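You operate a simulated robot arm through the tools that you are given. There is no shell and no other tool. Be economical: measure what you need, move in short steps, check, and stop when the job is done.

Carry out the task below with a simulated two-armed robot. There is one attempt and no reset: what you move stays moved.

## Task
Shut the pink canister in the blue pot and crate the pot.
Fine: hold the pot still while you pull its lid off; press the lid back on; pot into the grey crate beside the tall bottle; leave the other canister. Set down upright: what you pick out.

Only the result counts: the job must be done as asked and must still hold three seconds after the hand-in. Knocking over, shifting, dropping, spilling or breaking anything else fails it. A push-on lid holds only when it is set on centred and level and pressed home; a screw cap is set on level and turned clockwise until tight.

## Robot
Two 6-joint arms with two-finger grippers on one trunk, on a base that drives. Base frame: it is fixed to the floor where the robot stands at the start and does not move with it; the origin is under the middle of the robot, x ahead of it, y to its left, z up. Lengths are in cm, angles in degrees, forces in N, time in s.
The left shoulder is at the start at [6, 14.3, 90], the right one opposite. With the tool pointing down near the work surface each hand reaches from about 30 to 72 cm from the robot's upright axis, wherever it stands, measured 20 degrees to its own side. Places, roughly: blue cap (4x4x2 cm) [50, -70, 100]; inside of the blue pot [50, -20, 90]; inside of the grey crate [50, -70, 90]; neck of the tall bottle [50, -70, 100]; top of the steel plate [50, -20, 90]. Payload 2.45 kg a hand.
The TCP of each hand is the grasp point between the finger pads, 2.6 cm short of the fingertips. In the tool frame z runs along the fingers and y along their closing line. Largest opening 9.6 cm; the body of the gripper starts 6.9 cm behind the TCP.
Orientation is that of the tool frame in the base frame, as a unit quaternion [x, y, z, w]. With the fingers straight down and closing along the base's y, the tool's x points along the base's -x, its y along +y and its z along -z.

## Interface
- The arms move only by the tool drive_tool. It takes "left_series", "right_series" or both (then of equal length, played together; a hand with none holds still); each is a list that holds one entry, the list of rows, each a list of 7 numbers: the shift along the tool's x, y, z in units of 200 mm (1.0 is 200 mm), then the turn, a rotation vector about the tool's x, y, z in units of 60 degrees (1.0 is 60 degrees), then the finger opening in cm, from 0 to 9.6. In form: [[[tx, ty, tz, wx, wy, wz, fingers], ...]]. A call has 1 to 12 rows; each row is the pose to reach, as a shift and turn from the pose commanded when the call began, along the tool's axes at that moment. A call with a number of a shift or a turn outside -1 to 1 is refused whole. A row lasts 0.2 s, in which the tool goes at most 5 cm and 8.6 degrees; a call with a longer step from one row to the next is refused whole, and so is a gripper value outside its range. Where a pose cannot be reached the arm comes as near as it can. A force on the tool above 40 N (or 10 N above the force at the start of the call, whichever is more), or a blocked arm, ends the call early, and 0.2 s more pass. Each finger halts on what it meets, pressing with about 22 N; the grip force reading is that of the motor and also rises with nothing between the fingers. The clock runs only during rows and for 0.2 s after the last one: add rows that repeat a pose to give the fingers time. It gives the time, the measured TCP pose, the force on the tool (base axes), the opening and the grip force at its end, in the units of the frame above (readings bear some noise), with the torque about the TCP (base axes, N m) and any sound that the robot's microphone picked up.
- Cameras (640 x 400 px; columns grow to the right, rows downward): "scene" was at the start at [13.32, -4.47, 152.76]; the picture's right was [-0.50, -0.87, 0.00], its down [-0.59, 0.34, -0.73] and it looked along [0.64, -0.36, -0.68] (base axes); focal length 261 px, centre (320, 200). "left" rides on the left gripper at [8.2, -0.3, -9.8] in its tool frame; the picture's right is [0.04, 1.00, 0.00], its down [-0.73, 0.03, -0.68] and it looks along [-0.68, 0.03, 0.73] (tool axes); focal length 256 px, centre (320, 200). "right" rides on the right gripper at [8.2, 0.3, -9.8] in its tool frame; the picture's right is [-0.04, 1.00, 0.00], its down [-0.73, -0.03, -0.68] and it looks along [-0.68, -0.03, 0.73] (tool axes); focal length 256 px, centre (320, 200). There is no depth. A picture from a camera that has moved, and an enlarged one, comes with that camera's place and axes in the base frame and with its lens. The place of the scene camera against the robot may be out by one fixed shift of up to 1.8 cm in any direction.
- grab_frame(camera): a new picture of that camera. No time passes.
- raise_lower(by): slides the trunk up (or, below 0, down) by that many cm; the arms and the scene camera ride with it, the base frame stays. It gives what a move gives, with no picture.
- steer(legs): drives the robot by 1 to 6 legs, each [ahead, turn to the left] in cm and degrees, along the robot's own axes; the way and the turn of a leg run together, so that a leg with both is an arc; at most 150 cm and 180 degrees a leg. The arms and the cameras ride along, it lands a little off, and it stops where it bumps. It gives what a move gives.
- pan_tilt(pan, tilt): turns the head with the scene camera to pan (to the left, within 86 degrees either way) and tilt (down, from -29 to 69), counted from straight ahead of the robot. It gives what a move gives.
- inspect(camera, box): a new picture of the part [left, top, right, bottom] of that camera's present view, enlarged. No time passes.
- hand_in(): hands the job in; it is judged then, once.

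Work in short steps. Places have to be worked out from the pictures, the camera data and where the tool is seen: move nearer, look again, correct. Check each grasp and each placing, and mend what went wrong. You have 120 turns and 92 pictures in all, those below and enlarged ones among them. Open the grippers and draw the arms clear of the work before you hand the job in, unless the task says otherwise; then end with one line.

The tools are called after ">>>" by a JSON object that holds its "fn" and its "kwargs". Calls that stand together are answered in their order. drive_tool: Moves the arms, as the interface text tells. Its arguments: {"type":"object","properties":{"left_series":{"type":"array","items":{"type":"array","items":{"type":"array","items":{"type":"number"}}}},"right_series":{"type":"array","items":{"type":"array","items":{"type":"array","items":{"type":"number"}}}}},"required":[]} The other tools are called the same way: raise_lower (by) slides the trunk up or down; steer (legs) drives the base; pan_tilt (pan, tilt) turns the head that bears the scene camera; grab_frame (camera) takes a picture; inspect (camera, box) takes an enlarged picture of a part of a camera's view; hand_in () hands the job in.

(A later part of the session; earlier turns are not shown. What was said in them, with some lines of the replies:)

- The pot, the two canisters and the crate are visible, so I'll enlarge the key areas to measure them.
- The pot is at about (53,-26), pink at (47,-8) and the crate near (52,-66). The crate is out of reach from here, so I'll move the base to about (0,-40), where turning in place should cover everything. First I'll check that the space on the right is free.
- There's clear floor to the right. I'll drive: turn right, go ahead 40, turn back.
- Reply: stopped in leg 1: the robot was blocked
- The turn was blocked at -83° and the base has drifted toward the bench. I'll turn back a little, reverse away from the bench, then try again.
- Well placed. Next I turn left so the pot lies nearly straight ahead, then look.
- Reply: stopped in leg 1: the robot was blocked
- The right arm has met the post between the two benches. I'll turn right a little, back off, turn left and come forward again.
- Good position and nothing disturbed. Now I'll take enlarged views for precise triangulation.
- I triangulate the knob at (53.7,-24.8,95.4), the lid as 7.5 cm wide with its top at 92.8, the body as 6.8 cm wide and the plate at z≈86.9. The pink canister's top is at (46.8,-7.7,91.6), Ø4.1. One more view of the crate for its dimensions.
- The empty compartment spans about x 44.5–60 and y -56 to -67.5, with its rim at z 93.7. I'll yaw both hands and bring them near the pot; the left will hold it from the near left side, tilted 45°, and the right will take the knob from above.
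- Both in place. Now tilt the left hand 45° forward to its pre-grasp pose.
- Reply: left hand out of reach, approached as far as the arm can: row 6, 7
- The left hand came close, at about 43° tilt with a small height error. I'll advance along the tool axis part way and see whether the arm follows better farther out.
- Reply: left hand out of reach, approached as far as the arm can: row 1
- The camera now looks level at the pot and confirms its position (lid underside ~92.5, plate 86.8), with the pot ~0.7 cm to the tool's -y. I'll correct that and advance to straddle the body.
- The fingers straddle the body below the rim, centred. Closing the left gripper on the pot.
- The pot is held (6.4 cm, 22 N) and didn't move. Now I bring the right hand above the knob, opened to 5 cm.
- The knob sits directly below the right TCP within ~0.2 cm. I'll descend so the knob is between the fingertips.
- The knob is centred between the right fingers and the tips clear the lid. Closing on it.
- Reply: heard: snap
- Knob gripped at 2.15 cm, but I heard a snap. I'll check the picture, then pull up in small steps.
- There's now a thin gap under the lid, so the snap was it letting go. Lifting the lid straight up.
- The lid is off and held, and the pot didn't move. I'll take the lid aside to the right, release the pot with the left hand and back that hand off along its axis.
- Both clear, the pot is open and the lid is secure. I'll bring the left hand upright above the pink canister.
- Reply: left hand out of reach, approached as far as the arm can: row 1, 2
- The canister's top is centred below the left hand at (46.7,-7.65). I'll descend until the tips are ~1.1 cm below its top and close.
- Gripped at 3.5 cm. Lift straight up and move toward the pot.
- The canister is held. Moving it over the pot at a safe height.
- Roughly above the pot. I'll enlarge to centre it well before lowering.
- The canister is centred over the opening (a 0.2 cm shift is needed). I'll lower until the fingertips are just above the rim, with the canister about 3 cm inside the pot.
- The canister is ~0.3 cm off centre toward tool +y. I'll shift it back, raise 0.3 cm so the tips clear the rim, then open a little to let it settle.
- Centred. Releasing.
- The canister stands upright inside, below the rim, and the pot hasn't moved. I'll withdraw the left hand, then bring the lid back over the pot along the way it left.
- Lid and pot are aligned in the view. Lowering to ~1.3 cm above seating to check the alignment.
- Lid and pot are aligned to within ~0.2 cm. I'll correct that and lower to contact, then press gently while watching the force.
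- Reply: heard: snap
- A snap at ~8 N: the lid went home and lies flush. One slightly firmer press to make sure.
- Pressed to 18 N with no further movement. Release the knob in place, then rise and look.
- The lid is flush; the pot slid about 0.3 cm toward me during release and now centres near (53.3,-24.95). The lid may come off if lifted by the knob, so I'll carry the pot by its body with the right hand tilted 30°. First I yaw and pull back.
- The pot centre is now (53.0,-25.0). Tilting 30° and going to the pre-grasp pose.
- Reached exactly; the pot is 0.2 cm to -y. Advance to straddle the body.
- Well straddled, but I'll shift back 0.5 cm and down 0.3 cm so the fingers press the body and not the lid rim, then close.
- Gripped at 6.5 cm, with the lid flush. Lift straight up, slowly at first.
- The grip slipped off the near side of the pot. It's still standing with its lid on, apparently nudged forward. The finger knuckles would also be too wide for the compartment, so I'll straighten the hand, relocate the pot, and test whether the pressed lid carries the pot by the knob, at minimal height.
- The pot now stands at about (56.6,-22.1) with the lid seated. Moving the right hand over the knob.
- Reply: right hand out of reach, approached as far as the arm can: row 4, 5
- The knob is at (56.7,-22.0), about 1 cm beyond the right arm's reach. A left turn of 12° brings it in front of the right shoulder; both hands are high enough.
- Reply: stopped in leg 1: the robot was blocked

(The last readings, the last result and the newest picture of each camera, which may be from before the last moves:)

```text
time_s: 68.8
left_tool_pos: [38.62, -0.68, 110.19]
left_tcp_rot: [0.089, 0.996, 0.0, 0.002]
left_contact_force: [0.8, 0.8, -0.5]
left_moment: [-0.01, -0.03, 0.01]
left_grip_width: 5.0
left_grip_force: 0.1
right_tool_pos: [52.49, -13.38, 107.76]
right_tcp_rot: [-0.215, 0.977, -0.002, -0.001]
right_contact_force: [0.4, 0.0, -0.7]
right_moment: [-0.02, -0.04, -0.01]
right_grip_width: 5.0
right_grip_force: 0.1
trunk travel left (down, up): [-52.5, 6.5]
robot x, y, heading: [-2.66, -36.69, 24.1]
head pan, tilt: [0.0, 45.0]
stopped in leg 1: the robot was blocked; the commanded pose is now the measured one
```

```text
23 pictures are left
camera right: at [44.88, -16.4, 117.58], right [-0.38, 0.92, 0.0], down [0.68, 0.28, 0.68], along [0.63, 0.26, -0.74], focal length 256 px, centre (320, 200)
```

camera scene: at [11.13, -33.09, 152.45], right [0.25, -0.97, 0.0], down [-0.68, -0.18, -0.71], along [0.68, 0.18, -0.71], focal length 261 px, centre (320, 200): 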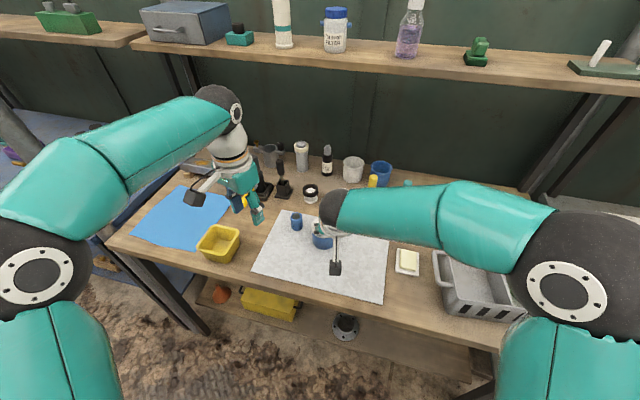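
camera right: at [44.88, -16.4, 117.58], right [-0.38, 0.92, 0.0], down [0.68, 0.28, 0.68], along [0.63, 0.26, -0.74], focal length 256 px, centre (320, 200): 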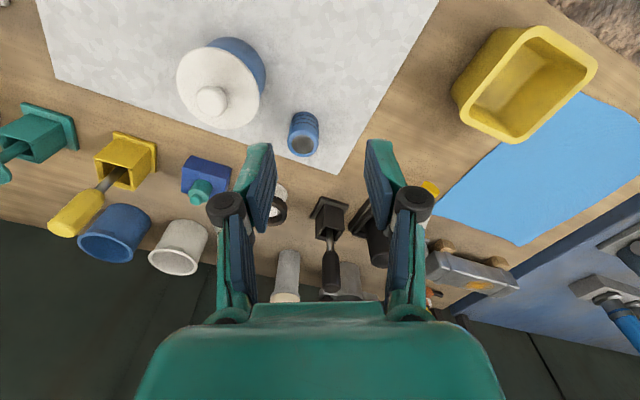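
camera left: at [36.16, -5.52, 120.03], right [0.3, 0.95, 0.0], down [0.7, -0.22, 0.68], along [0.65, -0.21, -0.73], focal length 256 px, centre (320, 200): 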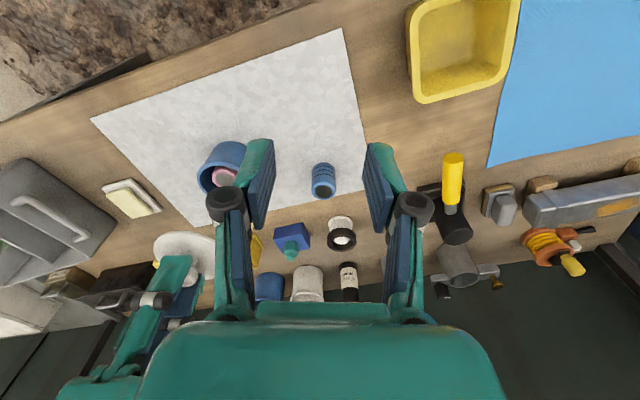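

The turn stopped at 24°, which is enough. I'll move over the knob and check with the scene camera that nothing was hit.

>>> {"fn": "drive_tool", "kwargs": {"right_series": [[[0, -0.12, 0, 0, 0, 0, 5], [0, -0.24, 0, 0, 0, 0, 5], [-0.005, -0.36, 0, 0, 0, 0, 5], [-0.01, -0.479, 0, 0, 0, 0, 5], [-0.01, -0.479, 0, 0, 0, 0, 5]]]}}

>>> {"fn": "inspect", "kwargs": {"camera": "right", "box": [240, 20, 400, 120]}}

>>> {"fn": "grab_frame", "kwargs": {"camera": "scene"}}

```text
time_s: 70.0
left_tool_pos: [38.61, -0.71, 110.26]
left_tcp_rot: [0.089, 0.996, -0.001, 0.0]
left_contact_force: [0.1, -0.5, 0.0]
left_moment: [0.01, 0.01, -0.02]
left_grip_width: 4.98
left_grip_force: 0.1
right_tool_pos: [56.57, -22.0, 107.63]
right_tcp_rot: [-0.215, 0.977, -0.002, -0.002]
right_contact_force: [0.5, 0.1, -0.1]
right_moment: [-0.01, -0.03, -0.01]
right_grip_width: 5.02
right_grip_force: 0.0
trunk travel left (down, up): [-52.5, 6.5]
robot x, y, heading: [-2.62, -36.96, 24.2]
head pan, tilt: [0.0, 45.0]
```

```text
4.00 times, centred on (320, 70) of right
camera zoom: at [49.05, -25.07, 117.49], right [-0.38, 0.92, 0.0], down [0.68, 0.28, 0.68], along [0.63, 0.26, -0.74], focal length 1024 px, centre (320, 720)
```

zoom: 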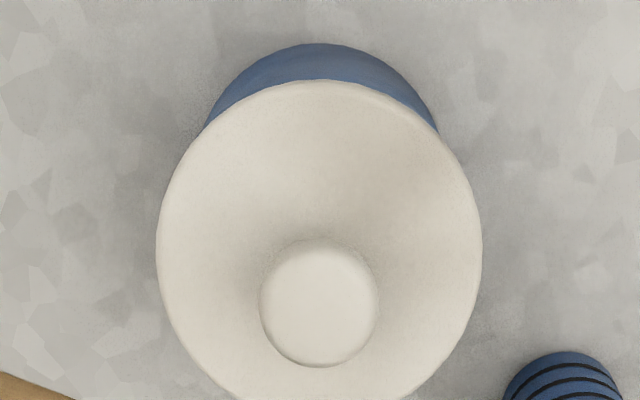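

```text
21 pictures are left
camera scene: at [10.63, -31.64, 152.45], right [0.41, -0.91, 0.0], down [-0.65, -0.29, -0.71], along [0.65, 0.29, -0.71], focal length 261 px, centre (320, 200)
```

scene: 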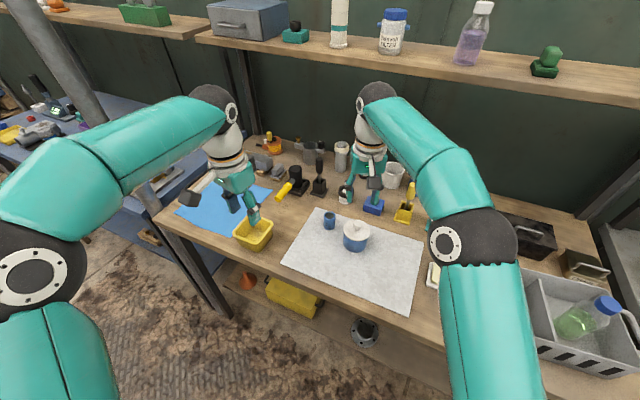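

Nothing disturbed, and the knob is centred under the hand. Descend and grip it.

>>> {"fn": "drive_tool", "kwargs": {"right_series": [[[-0.003, 0, 0.15, 0, 0, 0, 5], [-0.006, 0, 0.3, 0, 0, 0, 5], [-0.006, 0, 0.45, 0, 0, 0, 5], [-0.006, 0, 0.53, 0, 0, 0, 5], [-0.006, 0, 0.565, 0, 0, 0, 5], [-0.006, 0, 0.565, 0, 0, 0, 5]]]}}

>>> {"fn": "inspect", "kwargs": {"camera": "right", "box": [220, 50, 460, 200]}}

```text
time_s: 71.4
left_tool_pos: [38.71, -0.81, 110.11]
left_tcp_rot: [0.088, 0.996, -0.001, 0.0]
left_contact_force: [-0.5, 0.2, 0.3]
left_moment: [0.02, -0.03, -0.03]
left_grip_width: 4.98
left_grip_force: 0.0
right_tool_pos: [56.95, -21.87, 96.38]
right_tcp_rot: [-0.216, 0.976, -0.002, -0.003]
right_contact_force: [0.0, -0.4, 0.4]
right_moment: [0.01, 0.03, 0.03]
right_grip_width: 4.99
right_grip_force: 0.1
trunk travel left (down, up): [-52.5, 6.5]
robot x, y, heading: [-2.7, -37.68, 24.0]
head pan, tilt: [0.0, 45.0]
```

```text
2.67 times, centred on (340, 125) of right
camera zoom: at [49.31, -24.91, 106.22], right [-0.38, 0.92, 0.0], down [0.68, 0.28, 0.68], along [0.63, 0.26, -0.74], focal length 683 px, centre (267, 400)
```

zoom: 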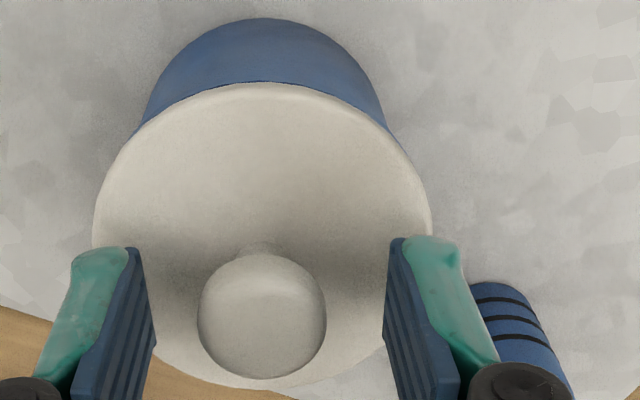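

Centred within 0.15 cm. I'll correct and close on the knob.

>>> {"fn": "drive_tool", "kwargs": {"right_series": [[[0, -0.008, 0, 0, 0, 0, 5], [0, -0.008, 0, 0, 0, 0, 4], [0, -0.008, 0, 0, 0, 0, 3.2], [0, -0.008, 0, 0, 0, 0, 2.7], [0, -0.008, 0, 0, 0, 0, 2.2], [0, -0.008, 0, 0, 0, 0, 1], [0, -0.008, 0, 0, 0, 0, 1]]]}}

>>> {"fn": "drive_tool", "kwargs": {"right_series": [[[0, 0, -0.005, 0, 0, 0, 1], [0, 0, -0.01, 0, 0, 0, 1], [0, 0, -0.02, 0, 0, 0, 1], [0, 0, -0.03, 0, 0, 0, 1], [0, 0, -0.03, 0, 0, 0, 1]]]}}

>>> {"fn": "inspect", "kwargs": {"camera": "right", "box": [220, 50, 460, 200]}}

```text
time_s: 73.0
left_tool_pos: [38.69, -0.9, 110.24]
left_tcp_rot: [0.089, 0.996, -0.002, 0.001]
left_contact_force: [-0.5, 0.4, -0.4]
left_moment: [-0.02, 0.01, -0.01]
left_grip_width: 5.04
left_grip_force: 0.1
right_tool_pos: [57.08, -22.0, 96.46]
right_tcp_rot: [-0.215, 0.977, -0.001, -0.001]
right_contact_force: [1.0, -0.2, 0.7]
right_moment: [0.02, 0.02, 0.0]
right_grip_width: 2.18
right_grip_force: 21.8
trunk travel left (down, up): [-52.5, 6.5]
robot x, y, heading: [-2.37, -37.26, 24.1]
head pan, tilt: [0.0, 45.0]
```

```text
time_s: 74.2
left_tool_pos: [38.55, -0.72, 110.18]
left_tcp_rot: [0.089, 0.996, -0.001, 0.0]
left_contact_force: [0.3, -0.2, -0.4]
left_moment: [-0.02, -0.01, -0.02]
left_grip_width: 4.98
left_grip_force: 0.1
right_tool_pos: [57.01, -22.06, 97.09]
right_tcp_rot: [-0.214, 0.977, -0.001, -0.001]
right_contact_force: [-0.3, 0.1, -1.1]
right_moment: [0.04, -0.04, 0.03]
right_grip_width: 2.15
right_grip_force: 22.4
trunk travel left (down, up): [-52.5, 6.5]
robot x, y, heading: [-2.57, -37.22, 24.4]
head pan, tilt: [0.0, 45.0]
```

```text
2.67 times, centred on (340, 125) of right
camera zoom: at [49.36, -25.14, 106.92], right [-0.38, 0.92, 0.0], down [0.68, 0.28, 0.68], along [0.63, 0.26, -0.74], focal length 683 px, centre (267, 400)
```

zoom: 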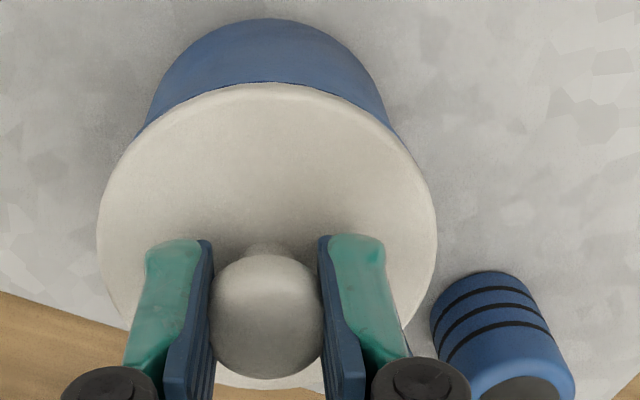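

No snap, and the pot rises with the lid at a load of only ~1–2 N. Continue lifting gently.

>>> {"fn": "drive_tool", "kwargs": {"right_series": [[[0, 0, -0.01, 0, 0, 0, 1], [0, 0, -0.03, 0, 0, 0, 1], [0, 0, -0.06, 0, 0, 0, 1], [0, 0, -0.1, 0, 0, 0, 1], [0, 0, -0.15, 0, 0, 0, 1], [0, 0, -0.2, 0, 0, 0, 1], [0, 0, -0.26, 0, 0, 0, 1], [0, 0, -0.32, 0, 0, 0, 1], [0, 0, -0.38, 0, 0, 0, 1], [0, 0, -0.43, 0, 0, 0, 1], [0, 0, -0.46, 0, 0, 0, 1], [0, 0, -0.47, 0, 0, 0, 1]]]}}

>>> {"fn": "grab_frame", "kwargs": {"camera": "right"}}

```text
time_s: 76.8
left_tool_pos: [38.67, -0.8, 110.14]
left_tcp_rot: [0.088, 0.996, -0.001, 0.0]
left_contact_force: [0.3, -0.5, 0.0]
left_moment: [-0.02, 0.03, 0.04]
left_grip_width: 5.01
left_grip_force: 0.1
right_tool_pos: [57.02, -21.99, 106.62]
right_tcp_rot: [-0.214, 0.977, -0.001, -0.001]
right_contact_force: [0.5, -0.2, -1.4]
right_moment: [0.02, 0.03, 0.01]
right_grip_width: 2.15
right_grip_force: 22.0
trunk travel left (down, up): [-52.5, 6.5]
robot x, y, heading: [-2.37, -37.24, 24.3]
head pan, tilt: [0.0, 45.0]
```

```text
18 pictures are left
camera right: at [49.4, -25.04, 116.33], right [-0.38, 0.92, 0.0], down [0.68, 0.28, 0.68], along [0.63, 0.26, -0.74], focal length 256 px, centre (320, 200)
```

right: 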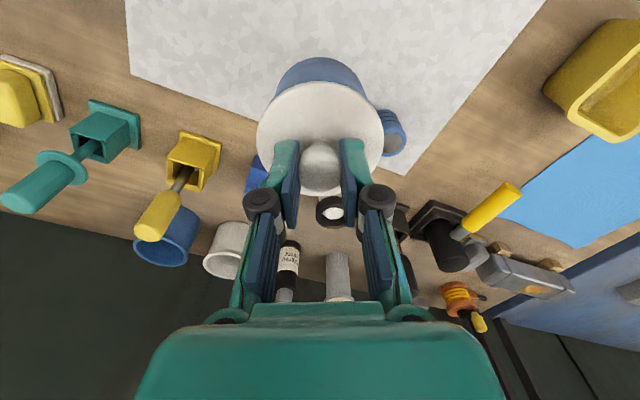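

The pot hangs level from its lid. I'll carry it slowly toward the crate.

>>> {"fn": "drive_tool", "kwargs": {"right_series": [[[0.017, -0.022, 0, 0, 0, 0, 1], [0.058, -0.072, -0.005, 0, 0, 0, 1], [0.116, -0.145, -0.01, 0, 0, 0, 1], [0.186, -0.231, -0.02, 0, 0, 0, 1], [0.262, -0.325, -0.025, 0, 0, 0, 1], [0.338, -0.419, -0.025, 0, 0, 0, 1], [0.407, -0.506, -0.025, 0, 0, 0, 1], [0.477, -0.593, -0.025, 0, 0, 0, 1], [0.535, -0.665, -0.025, 0, 0, 0, 1], [0.57, -0.709, -0.025, 0, 0, 0, 1], [0.582, -0.723, -0.025, 0, 0, 0, 1], [0.582, -0.723, -0.025, 0, 0, 0, 1]]]}}

>>> {"fn": "grab_frame", "kwargs": {"camera": "right"}}

```text
time_s: 79.4
left_tool_pos: [38.71, -0.8, 110.19]
left_tcp_rot: [0.089, 0.996, -0.001, 0.001]
left_contact_force: [-0.5, -1.3, -0.3]
left_moment: [-0.01, 0.01, 0.03]
left_grip_width: 4.98
left_grip_force: 0.0
right_tool_pos: [52.53, -40.04, 106.84]
right_tcp_rot: [-0.214, 0.977, -0.002, -0.001]
right_contact_force: [-0.2, -0.2, -0.4]
right_moment: [0.03, 0.0, 0.0]
right_grip_width: 2.13
right_grip_force: 22.3
trunk travel left (down, up): [-52.5, 6.5]
robot x, y, heading: [-2.37, -37.12, 24.1]
head pan, tilt: [0.0, 45.0]
```

```text
17 pictures are left
camera right: at [44.82, -43.12, 116.78], right [-0.38, 0.92, 0.0], down [0.68, 0.28, 0.68], along [0.63, 0.26, -0.74], focal length 256 px, centre (320, 200)
```

right: 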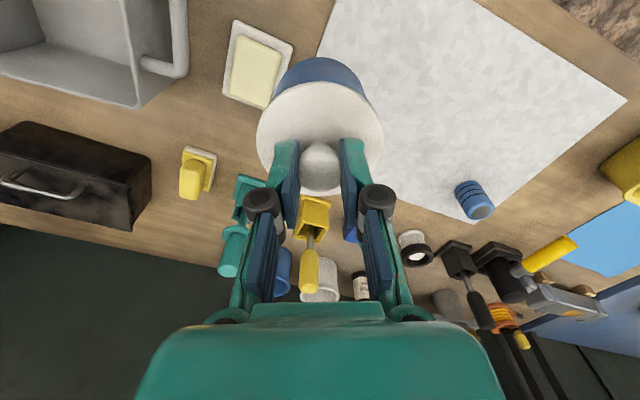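

>>> {"fn": "drive_tool", "kwargs": {"right_series": [[[0.012, -0.026, 0, 0, 0, 0, 1], [0.041, -0.086, 0, 0, 0, 0, 1], [0.082, -0.172, 0, 0, 0, 0, 1], [0.13, -0.275, 0, 0, 0, 0, 1], [0.184, -0.387, 0, 0, 0, 0, 1], [0.237, -0.498, 0, 0, 0, 0, 1], [0.286, -0.601, 0, 0, 0, 0, 1], [0.335, -0.704, 0, 0, 0, 0, 1], [0.375, -0.79, 0, 0, 0, 0, 1], [0.4, -0.842, 0, 0, 0, 0, 1], [0.408, -0.859, 0, 0, 0, 0, 1], [0.408, -0.859, 0, 0, 0, 0, 1]]]}}

>>> {"fn": "grab_frame", "kwargs": {"camera": "right"}}

>>> {"fn": "pan_tilt", "kwargs": {"pan": -45, "tilt": 45}}

>>> {"fn": "grab_frame", "kwargs": {"camera": "scene"}}

```text
time_s: 82.0
left_tool_pos: [38.58, -0.83, 110.19]
left_tcp_rot: [0.089, 0.996, 0.0, 0.001]
left_contact_force: [-0.3, 0.1, -0.8]
left_moment: [0.03, -0.02, 0.03]
left_grip_width: 5.02
left_grip_force: 0.0
right_tool_pos: [52.31, -58.98, 107.11]
right_tcp_rot: [-0.215, 0.977, -0.001, -0.001]
right_contact_force: [0.3, -0.5, -1.1]
right_moment: [-0.01, 0.02, -0.01]
right_grip_width: 2.13
right_grip_force: 22.2
trunk travel left (down, up): [-52.5, 6.5]
robot x, y, heading: [-2.19, -37.04, 24.4]
head pan, tilt: [0.0, 45.0]
```

```text
16 pictures are left
camera right: at [44.69, -62.15, 116.91], right [-0.38, 0.92, 0.0], down [0.68, 0.28, 0.68], along [0.63, 0.26, -0.74], focal length 256 px, centre (320, 200)
```

right: 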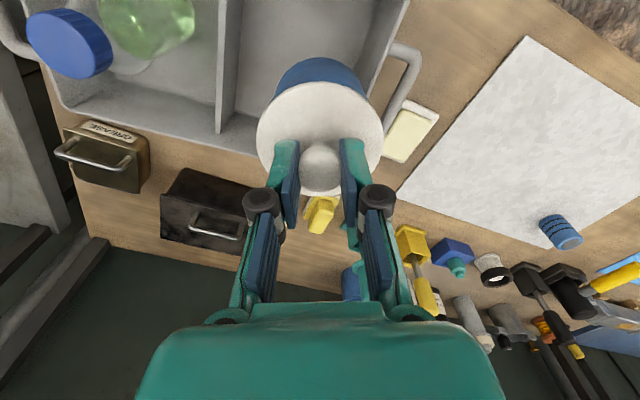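

```text
time_s: 83.2
left_tool_pos: [38.67, -0.72, 110.2]
left_tcp_rot: [0.089, 0.996, -0.001, 0.001]
left_contact_force: [0.1, 0.1, -0.1]
left_moment: [-0.01, 0.0, -0.01]
left_grip_width: 5.01
left_grip_force: 0.0
right_tool_pos: [52.33, -58.99, 107.12]
right_tcp_rot: [-0.214, 0.977, -0.002, -0.002]
right_contact_force: [0.5, -0.7, -0.7]
right_moment: [-0.02, -0.03, -0.02]
right_grip_width: 2.13
right_grip_force: 22.0
trunk travel left (down, up): [-52.5, 6.5]
robot x, y, heading: [-2.51, -37.01, 24.0]
head pan, tilt: [-45.0, 45.0]
```

```text
15 pictures are left
camera scene: at [10.81, -37.89, 152.46], right [-0.36, -0.93, 0.0], down [-0.66, 0.25, -0.71], along [0.66, -0.25, -0.71], focal length 261 px, centre (320, 200)
```

scene: 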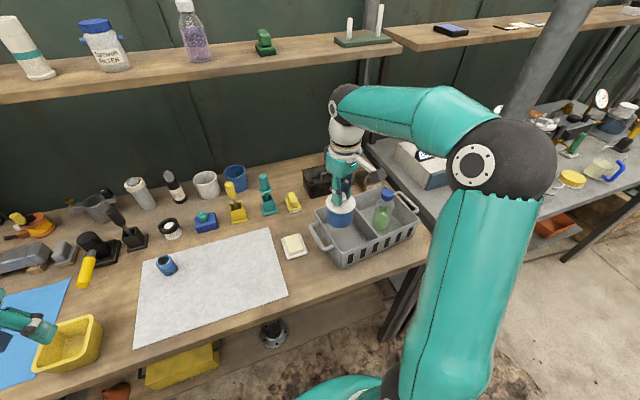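

The pot is inside the crate outline. The compartment centre works out at (52.4,-61.3). Shift 2.4 cm toward it and lower to just above the floor.

>>> {"fn": "drive_tool", "kwargs": {"right_series": [[[0.012, -0.03, 0, 0, 0, 0, 1], [0.036, -0.085, 0, 0, 0, 0, 1], [0.048, -0.115, 0.01, 0, 0, 0, 1], [0.048, -0.115, 0.04, 0, 0, 0, 1], [0.048, -0.115, 0.09, 0, 0, 0, 1], [0.048, -0.115, 0.14, 0, 0, 0, 1], [0.048, -0.115, 0.19, 0, 0, 0, 1], [0.048, -0.115, 0.22, 0, 0, 0, 1], [0.048, -0.115, 0.23, 0, 0, 0, 1]]]}}

>>> {"fn": "grab_frame", "kwargs": {"camera": "right"}}

>>> {"fn": "inspect", "kwargs": {"camera": "scene", "box": [280, 160, 440, 260]}}

```text
time_s: 85.2
left_tool_pos: [38.65, -0.8, 110.09]
left_tcp_rot: [0.089, 0.996, 0.0, 0.001]
left_contact_force: [-0.9, 0.0, 0.4]
left_moment: [-0.02, 0.01, -0.02]
left_grip_width: 5.0
left_grip_force: 0.0
right_tool_pos: [52.34, -61.62, 102.41]
right_tcp_rot: [-0.214, 0.977, -0.001, -0.001]
right_contact_force: [-0.2, 0.9, -0.6]
right_moment: [0.0, 0.0, 0.02]
right_grip_width: 2.13
right_grip_force: 22.4
trunk travel left (down, up): [-52.5, 6.5]
robot x, y, heading: [-2.6, -36.9, 24.1]
head pan, tilt: [-45.0, 45.0]
```

```text
14 pictures are left
camera right: at [44.69, -64.67, 112.28], right [-0.38, 0.92, 0.0], down [0.68, 0.28, 0.68], along [0.63, 0.26, -0.74], focal length 256 px, centre (320, 200)
```

right: 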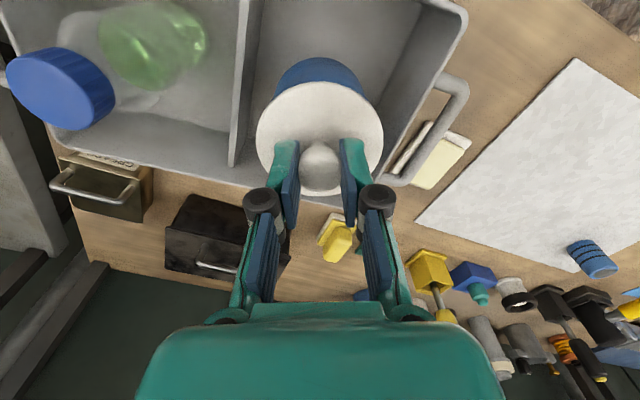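

```text
4.00 times, centred on (360, 210) of scene
camera zoom: at [10.82, -37.9, 152.46], right [-0.36, -0.93, 0.0], down [-0.66, 0.25, -0.71], along [0.66, -0.25, -0.71], focal length 1045 px, centre (160, 160)
```

zoom: 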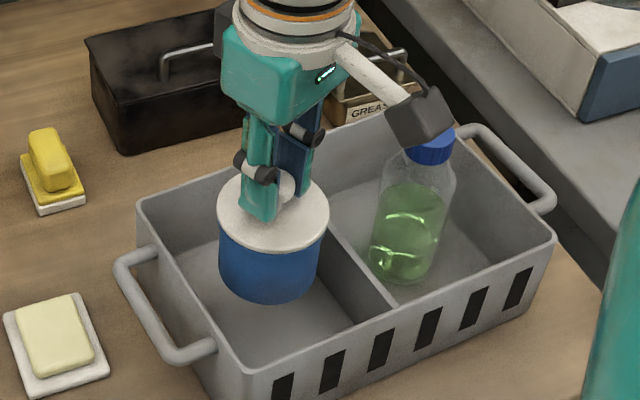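

Good clearance all round, with the bottle about 10 cm away from the hand camera. Lower further and creep to contact.

>>> {"fn": "drive_tool", "kwargs": {"right_series": [[[0, 0, 0.02, 0, 0, 0, 1], [0, 0, 0.06, 0, 0, 0, 1], [0, 0, 0.11, 0, 0, 0, 1], [0, 0, 0.16, 0, 0, 0, 1], [0, 0, 0.21, 0, 0, 0, 1], [0, 0, 0.25, 0, 0, 0, 1], [0, 0, 0.265, 0, 0, 0, 1], [0, 0, 0.275, 0, 0, 0, 1], [0, 0, 0.28, 0, 0, 0, 1]]]}}

>>> {"fn": "inspect", "kwargs": {"camera": "scene", "box": [280, 160, 440, 260]}}

```text
time_s: 87.2
left_tool_pos: [38.62, -0.79, 110.24]
left_tcp_rot: [0.089, 0.996, 0.0, 0.0]
left_contact_force: [-0.1, 0.2, 0.2]
left_moment: [0.0, -0.01, 0.04]
left_grip_width: 5.02
left_grip_force: 0.0
right_tool_pos: [52.3, -61.66, 97.0]
right_tcp_rot: [-0.215, 0.977, -0.002, -0.001]
right_contact_force: [-0.2, 0.1, -0.3]
right_moment: [0.0, -0.01, 0.0]
right_grip_width: 2.11
right_grip_force: 22.4
trunk travel left (down, up): [-52.5, 6.5]
robot x, y, heading: [-2.42, -36.97, 24.1]
head pan, tilt: [-45.0, 45.0]
```

```text
4.00 times, centred on (360, 210) of scene
camera zoom: at [10.81, -37.9, 152.46], right [-0.36, -0.93, 0.0], down [-0.66, 0.25, -0.71], along [0.66, -0.25, -0.71], focal length 1045 px, centre (160, 160)
```

zoom: 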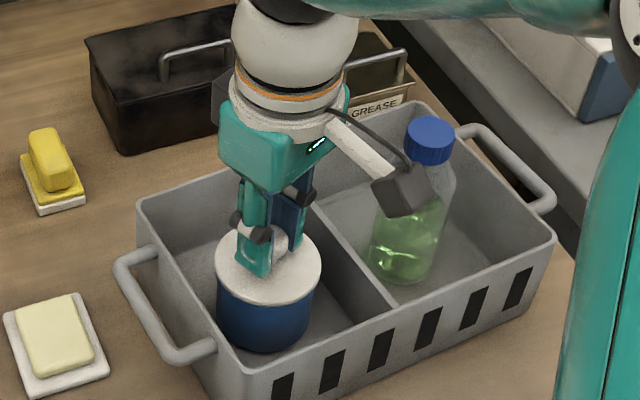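

No contact yet (TCP at 97.0). Creep down in millimetre steps until there is a light contact.

>>> {"fn": "drive_tool", "kwargs": {"right_series": [[[0, 0, 0.007, 0, 0, 0, 1], [0, 0, 0.014, 0, 0, 0, 1], [0, 0, 0.021, 0, 0, 0, 1], [0, 0, 0.027, 0, 0, 0, 1], [0, 0, 0.032, 0, 0, 0, 1]]]}}

```text
time_s: 88.4
left_tool_pos: [38.51, -0.8, 110.25]
left_tcp_rot: [0.089, 0.996, 0.001, 0.002]
left_contact_force: [0.7, 0.3, 0.8]
left_moment: [0.0, 0.01, 0.01]
left_grip_width: 5.0
left_grip_force: 0.0
right_tool_pos: [52.26, -61.67, 96.47]
right_tcp_rot: [-0.214, 0.977, -0.002, 0.001]
right_contact_force: [1.5, -3.9, 16.3]
right_moment: [-0.07, 0.06, 0.02]
right_grip_width: 2.18
right_grip_force: 22.4
trunk travel left (down, up): [-52.5, 6.5]
robot x, y, heading: [-2.62, -37.07, 24.1]
head pan, tilt: [-45.0, 45.0]
```

Landed: 16 N downward, which also presses the lid home. Ease off slightly, open, and rise.

>>> {"fn": "drive_tool", "kwargs": {"right_series": [[[0, 0, -0.006, 0, 0, 0, 1], [0, 0, -0.008, 0, 0, 0, 1], [0, 0, -0.008, 0, 0, 0, 3], [0, 0, -0.008, 0, 0, 0, 4.5], [0, 0, -0.008, 0, 0, 0, 4.8], [0, 0, -0.1, 0, 0, 0, 4.8], [0, 0, -0.25, 0, 0, 0, 4.8], [0, 0, -0.45, 0, 0, 0, 4.8], [0, 0, -0.65, 0, 0, 0, 4.8], [0, 0, -0.8, 0, 0, 0, 4.8]]]}}

>>> {"fn": "grab_frame", "kwargs": {"camera": "right"}}

>>> {"fn": "inspect", "kwargs": {"camera": "scene", "box": [280, 160, 440, 260]}}

```text
time_s: 90.6
left_tool_pos: [38.69, -0.72, 110.14]
left_tcp_rot: [0.089, 0.996, 0.0, 0.001]
left_contact_force: [-0.3, 0.5, 0.5]
left_moment: [-0.01, 0.03, 0.01]
left_grip_width: 4.98
left_grip_force: 0.1
right_tool_pos: [52.3, -61.43, 112.16]
right_tcp_rot: [-0.215, 0.977, -0.002, -0.002]
right_contact_force: [-0.3, -0.2, 0.0]
right_moment: [0.02, 0.0, 0.0]
right_grip_width: 4.8
right_grip_force: 0.1
trunk travel left (down, up): [-52.5, 6.5]
robot x, y, heading: [-2.75, -37.08, 23.9]
head pan, tilt: [-45.0, 45.0]
```

```text
11 pictures are left
camera right: at [44.66, -64.56, 122.07], right [-0.38, 0.92, 0.0], down [0.68, 0.28, 0.68], along [0.63, 0.26, -0.74], focal length 256 px, centre (320, 200)
```

right: 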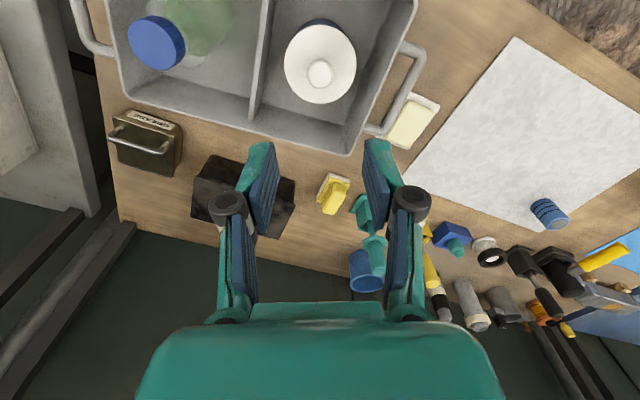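

```text
4.00 times, centred on (360, 210) of scene
camera zoom: at [10.79, -37.88, 152.45], right [-0.36, -0.93, 0.0], down [-0.66, 0.25, -0.71], along [0.66, -0.25, -0.71], focal length 1045 px, centre (160, 160)
```

zoom: 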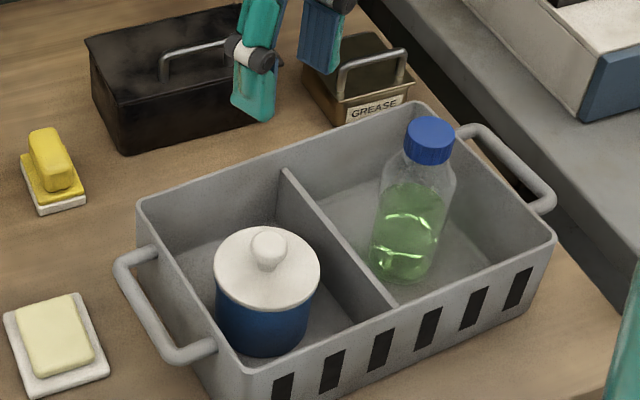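

The pot stands upright in the compartment beside the bottle with its lid on, and nothing else has moved. Withdraw the arms and take a last close look at the lid.

>>> {"fn": "drive_tool", "kwargs": {"right_series": [[[0, 0, -0.1, 0, 0, 0, 4.8], [0.05, 0.05, -0.25, 0, 0, 0, 6], [0.15, 0.12, -0.35, 0, 0, 0, 8], [0.28, 0.2, -0.4, 0, 0, 0, 9.6], [0.4, 0.3, -0.4, 0, 0, 0, 9.6], [0.4, 0.3, -0.4, 0, 0, 0, 9.6]]], "left_series": [[[0, 0, -0.1, 0, 0, 0, 5], [0, 0, -0.25, 0, 0, 0, 6], [0.05, 0, -0.35, 0, 0, 0, 8], [0.1, 0, -0.4, 0, 0, 0, 9.6], [0.15, 0, -0.4, 0, 0, 0, 9.6], [0.15, 0, -0.4, 0, 0, 0, 9.6]]]}}

>>> {"fn": "inspect", "kwargs": {"camera": "scene", "box": [320, 205, 384, 255]}}

>>> {"fn": "grab_frame", "kwargs": {"camera": "scene"}}

```text
time_s: 92.0
left_tool_pos: [35.66, -0.23, 118.26]
left_tcp_rot: [0.089, 0.996, -0.001, 0.001]
left_contact_force: [-0.7, -0.2, 0.4]
left_moment: [-0.02, 0.04, -0.04]
left_grip_width: 9.6
left_grip_force: 0.0
right_tool_pos: [42.51, -59.48, 120.11]
right_tcp_rot: [-0.214, 0.977, -0.002, -0.001]
right_contact_force: [-0.3, 0.0, 0.2]
right_moment: [0.01, 0.03, -0.02]
right_grip_width: 9.6
right_grip_force: 0.1
trunk travel left (down, up): [-52.5, 6.5]
robot x, y, heading: [-2.08, -37.35, 24.1]
head pan, tilt: [-45.0, 45.0]
```

```text
8.00 times, centred on (352, 230) of scene
camera zoom: at [10.9, -37.9, 152.44], right [-0.36, -0.93, 0.0], down [-0.66, 0.25, -0.71], along [0.66, -0.25, -0.71], focal length 2091 px, centre (64, -40)
```

zoom: 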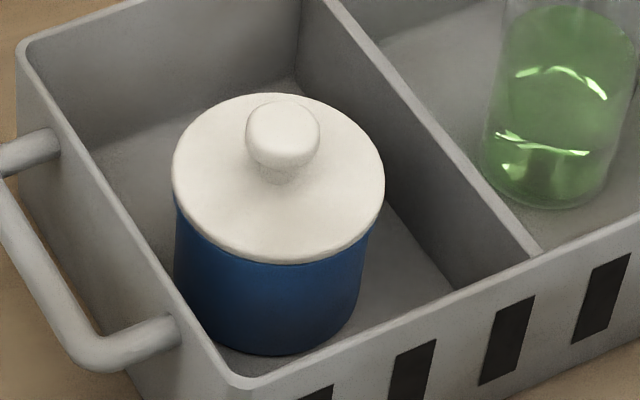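

```text
8 pictures are left
camera scene: at [10.9, -37.9, 152.44], right [-0.36, -0.93, 0.0], down [-0.66, 0.25, -0.71], along [0.66, -0.25, -0.71], focal length 261 px, centre (320, 200)
```

scene: 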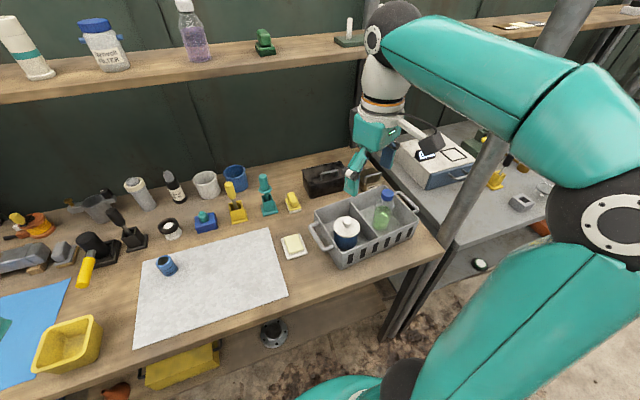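

The lid is flush and level, the pot is upright in the crate, the blue canister is untouched, and both arms are clear with grippers open. Handing in.

>>> {"fn": "hand_in", "kwargs": {}}

```text
The job is handed in.
```

The pink canister is shut in the blue pot, and the pot stands upright in the grey crate, in the compartment beside the tall bottle. The other canister was left where it was.
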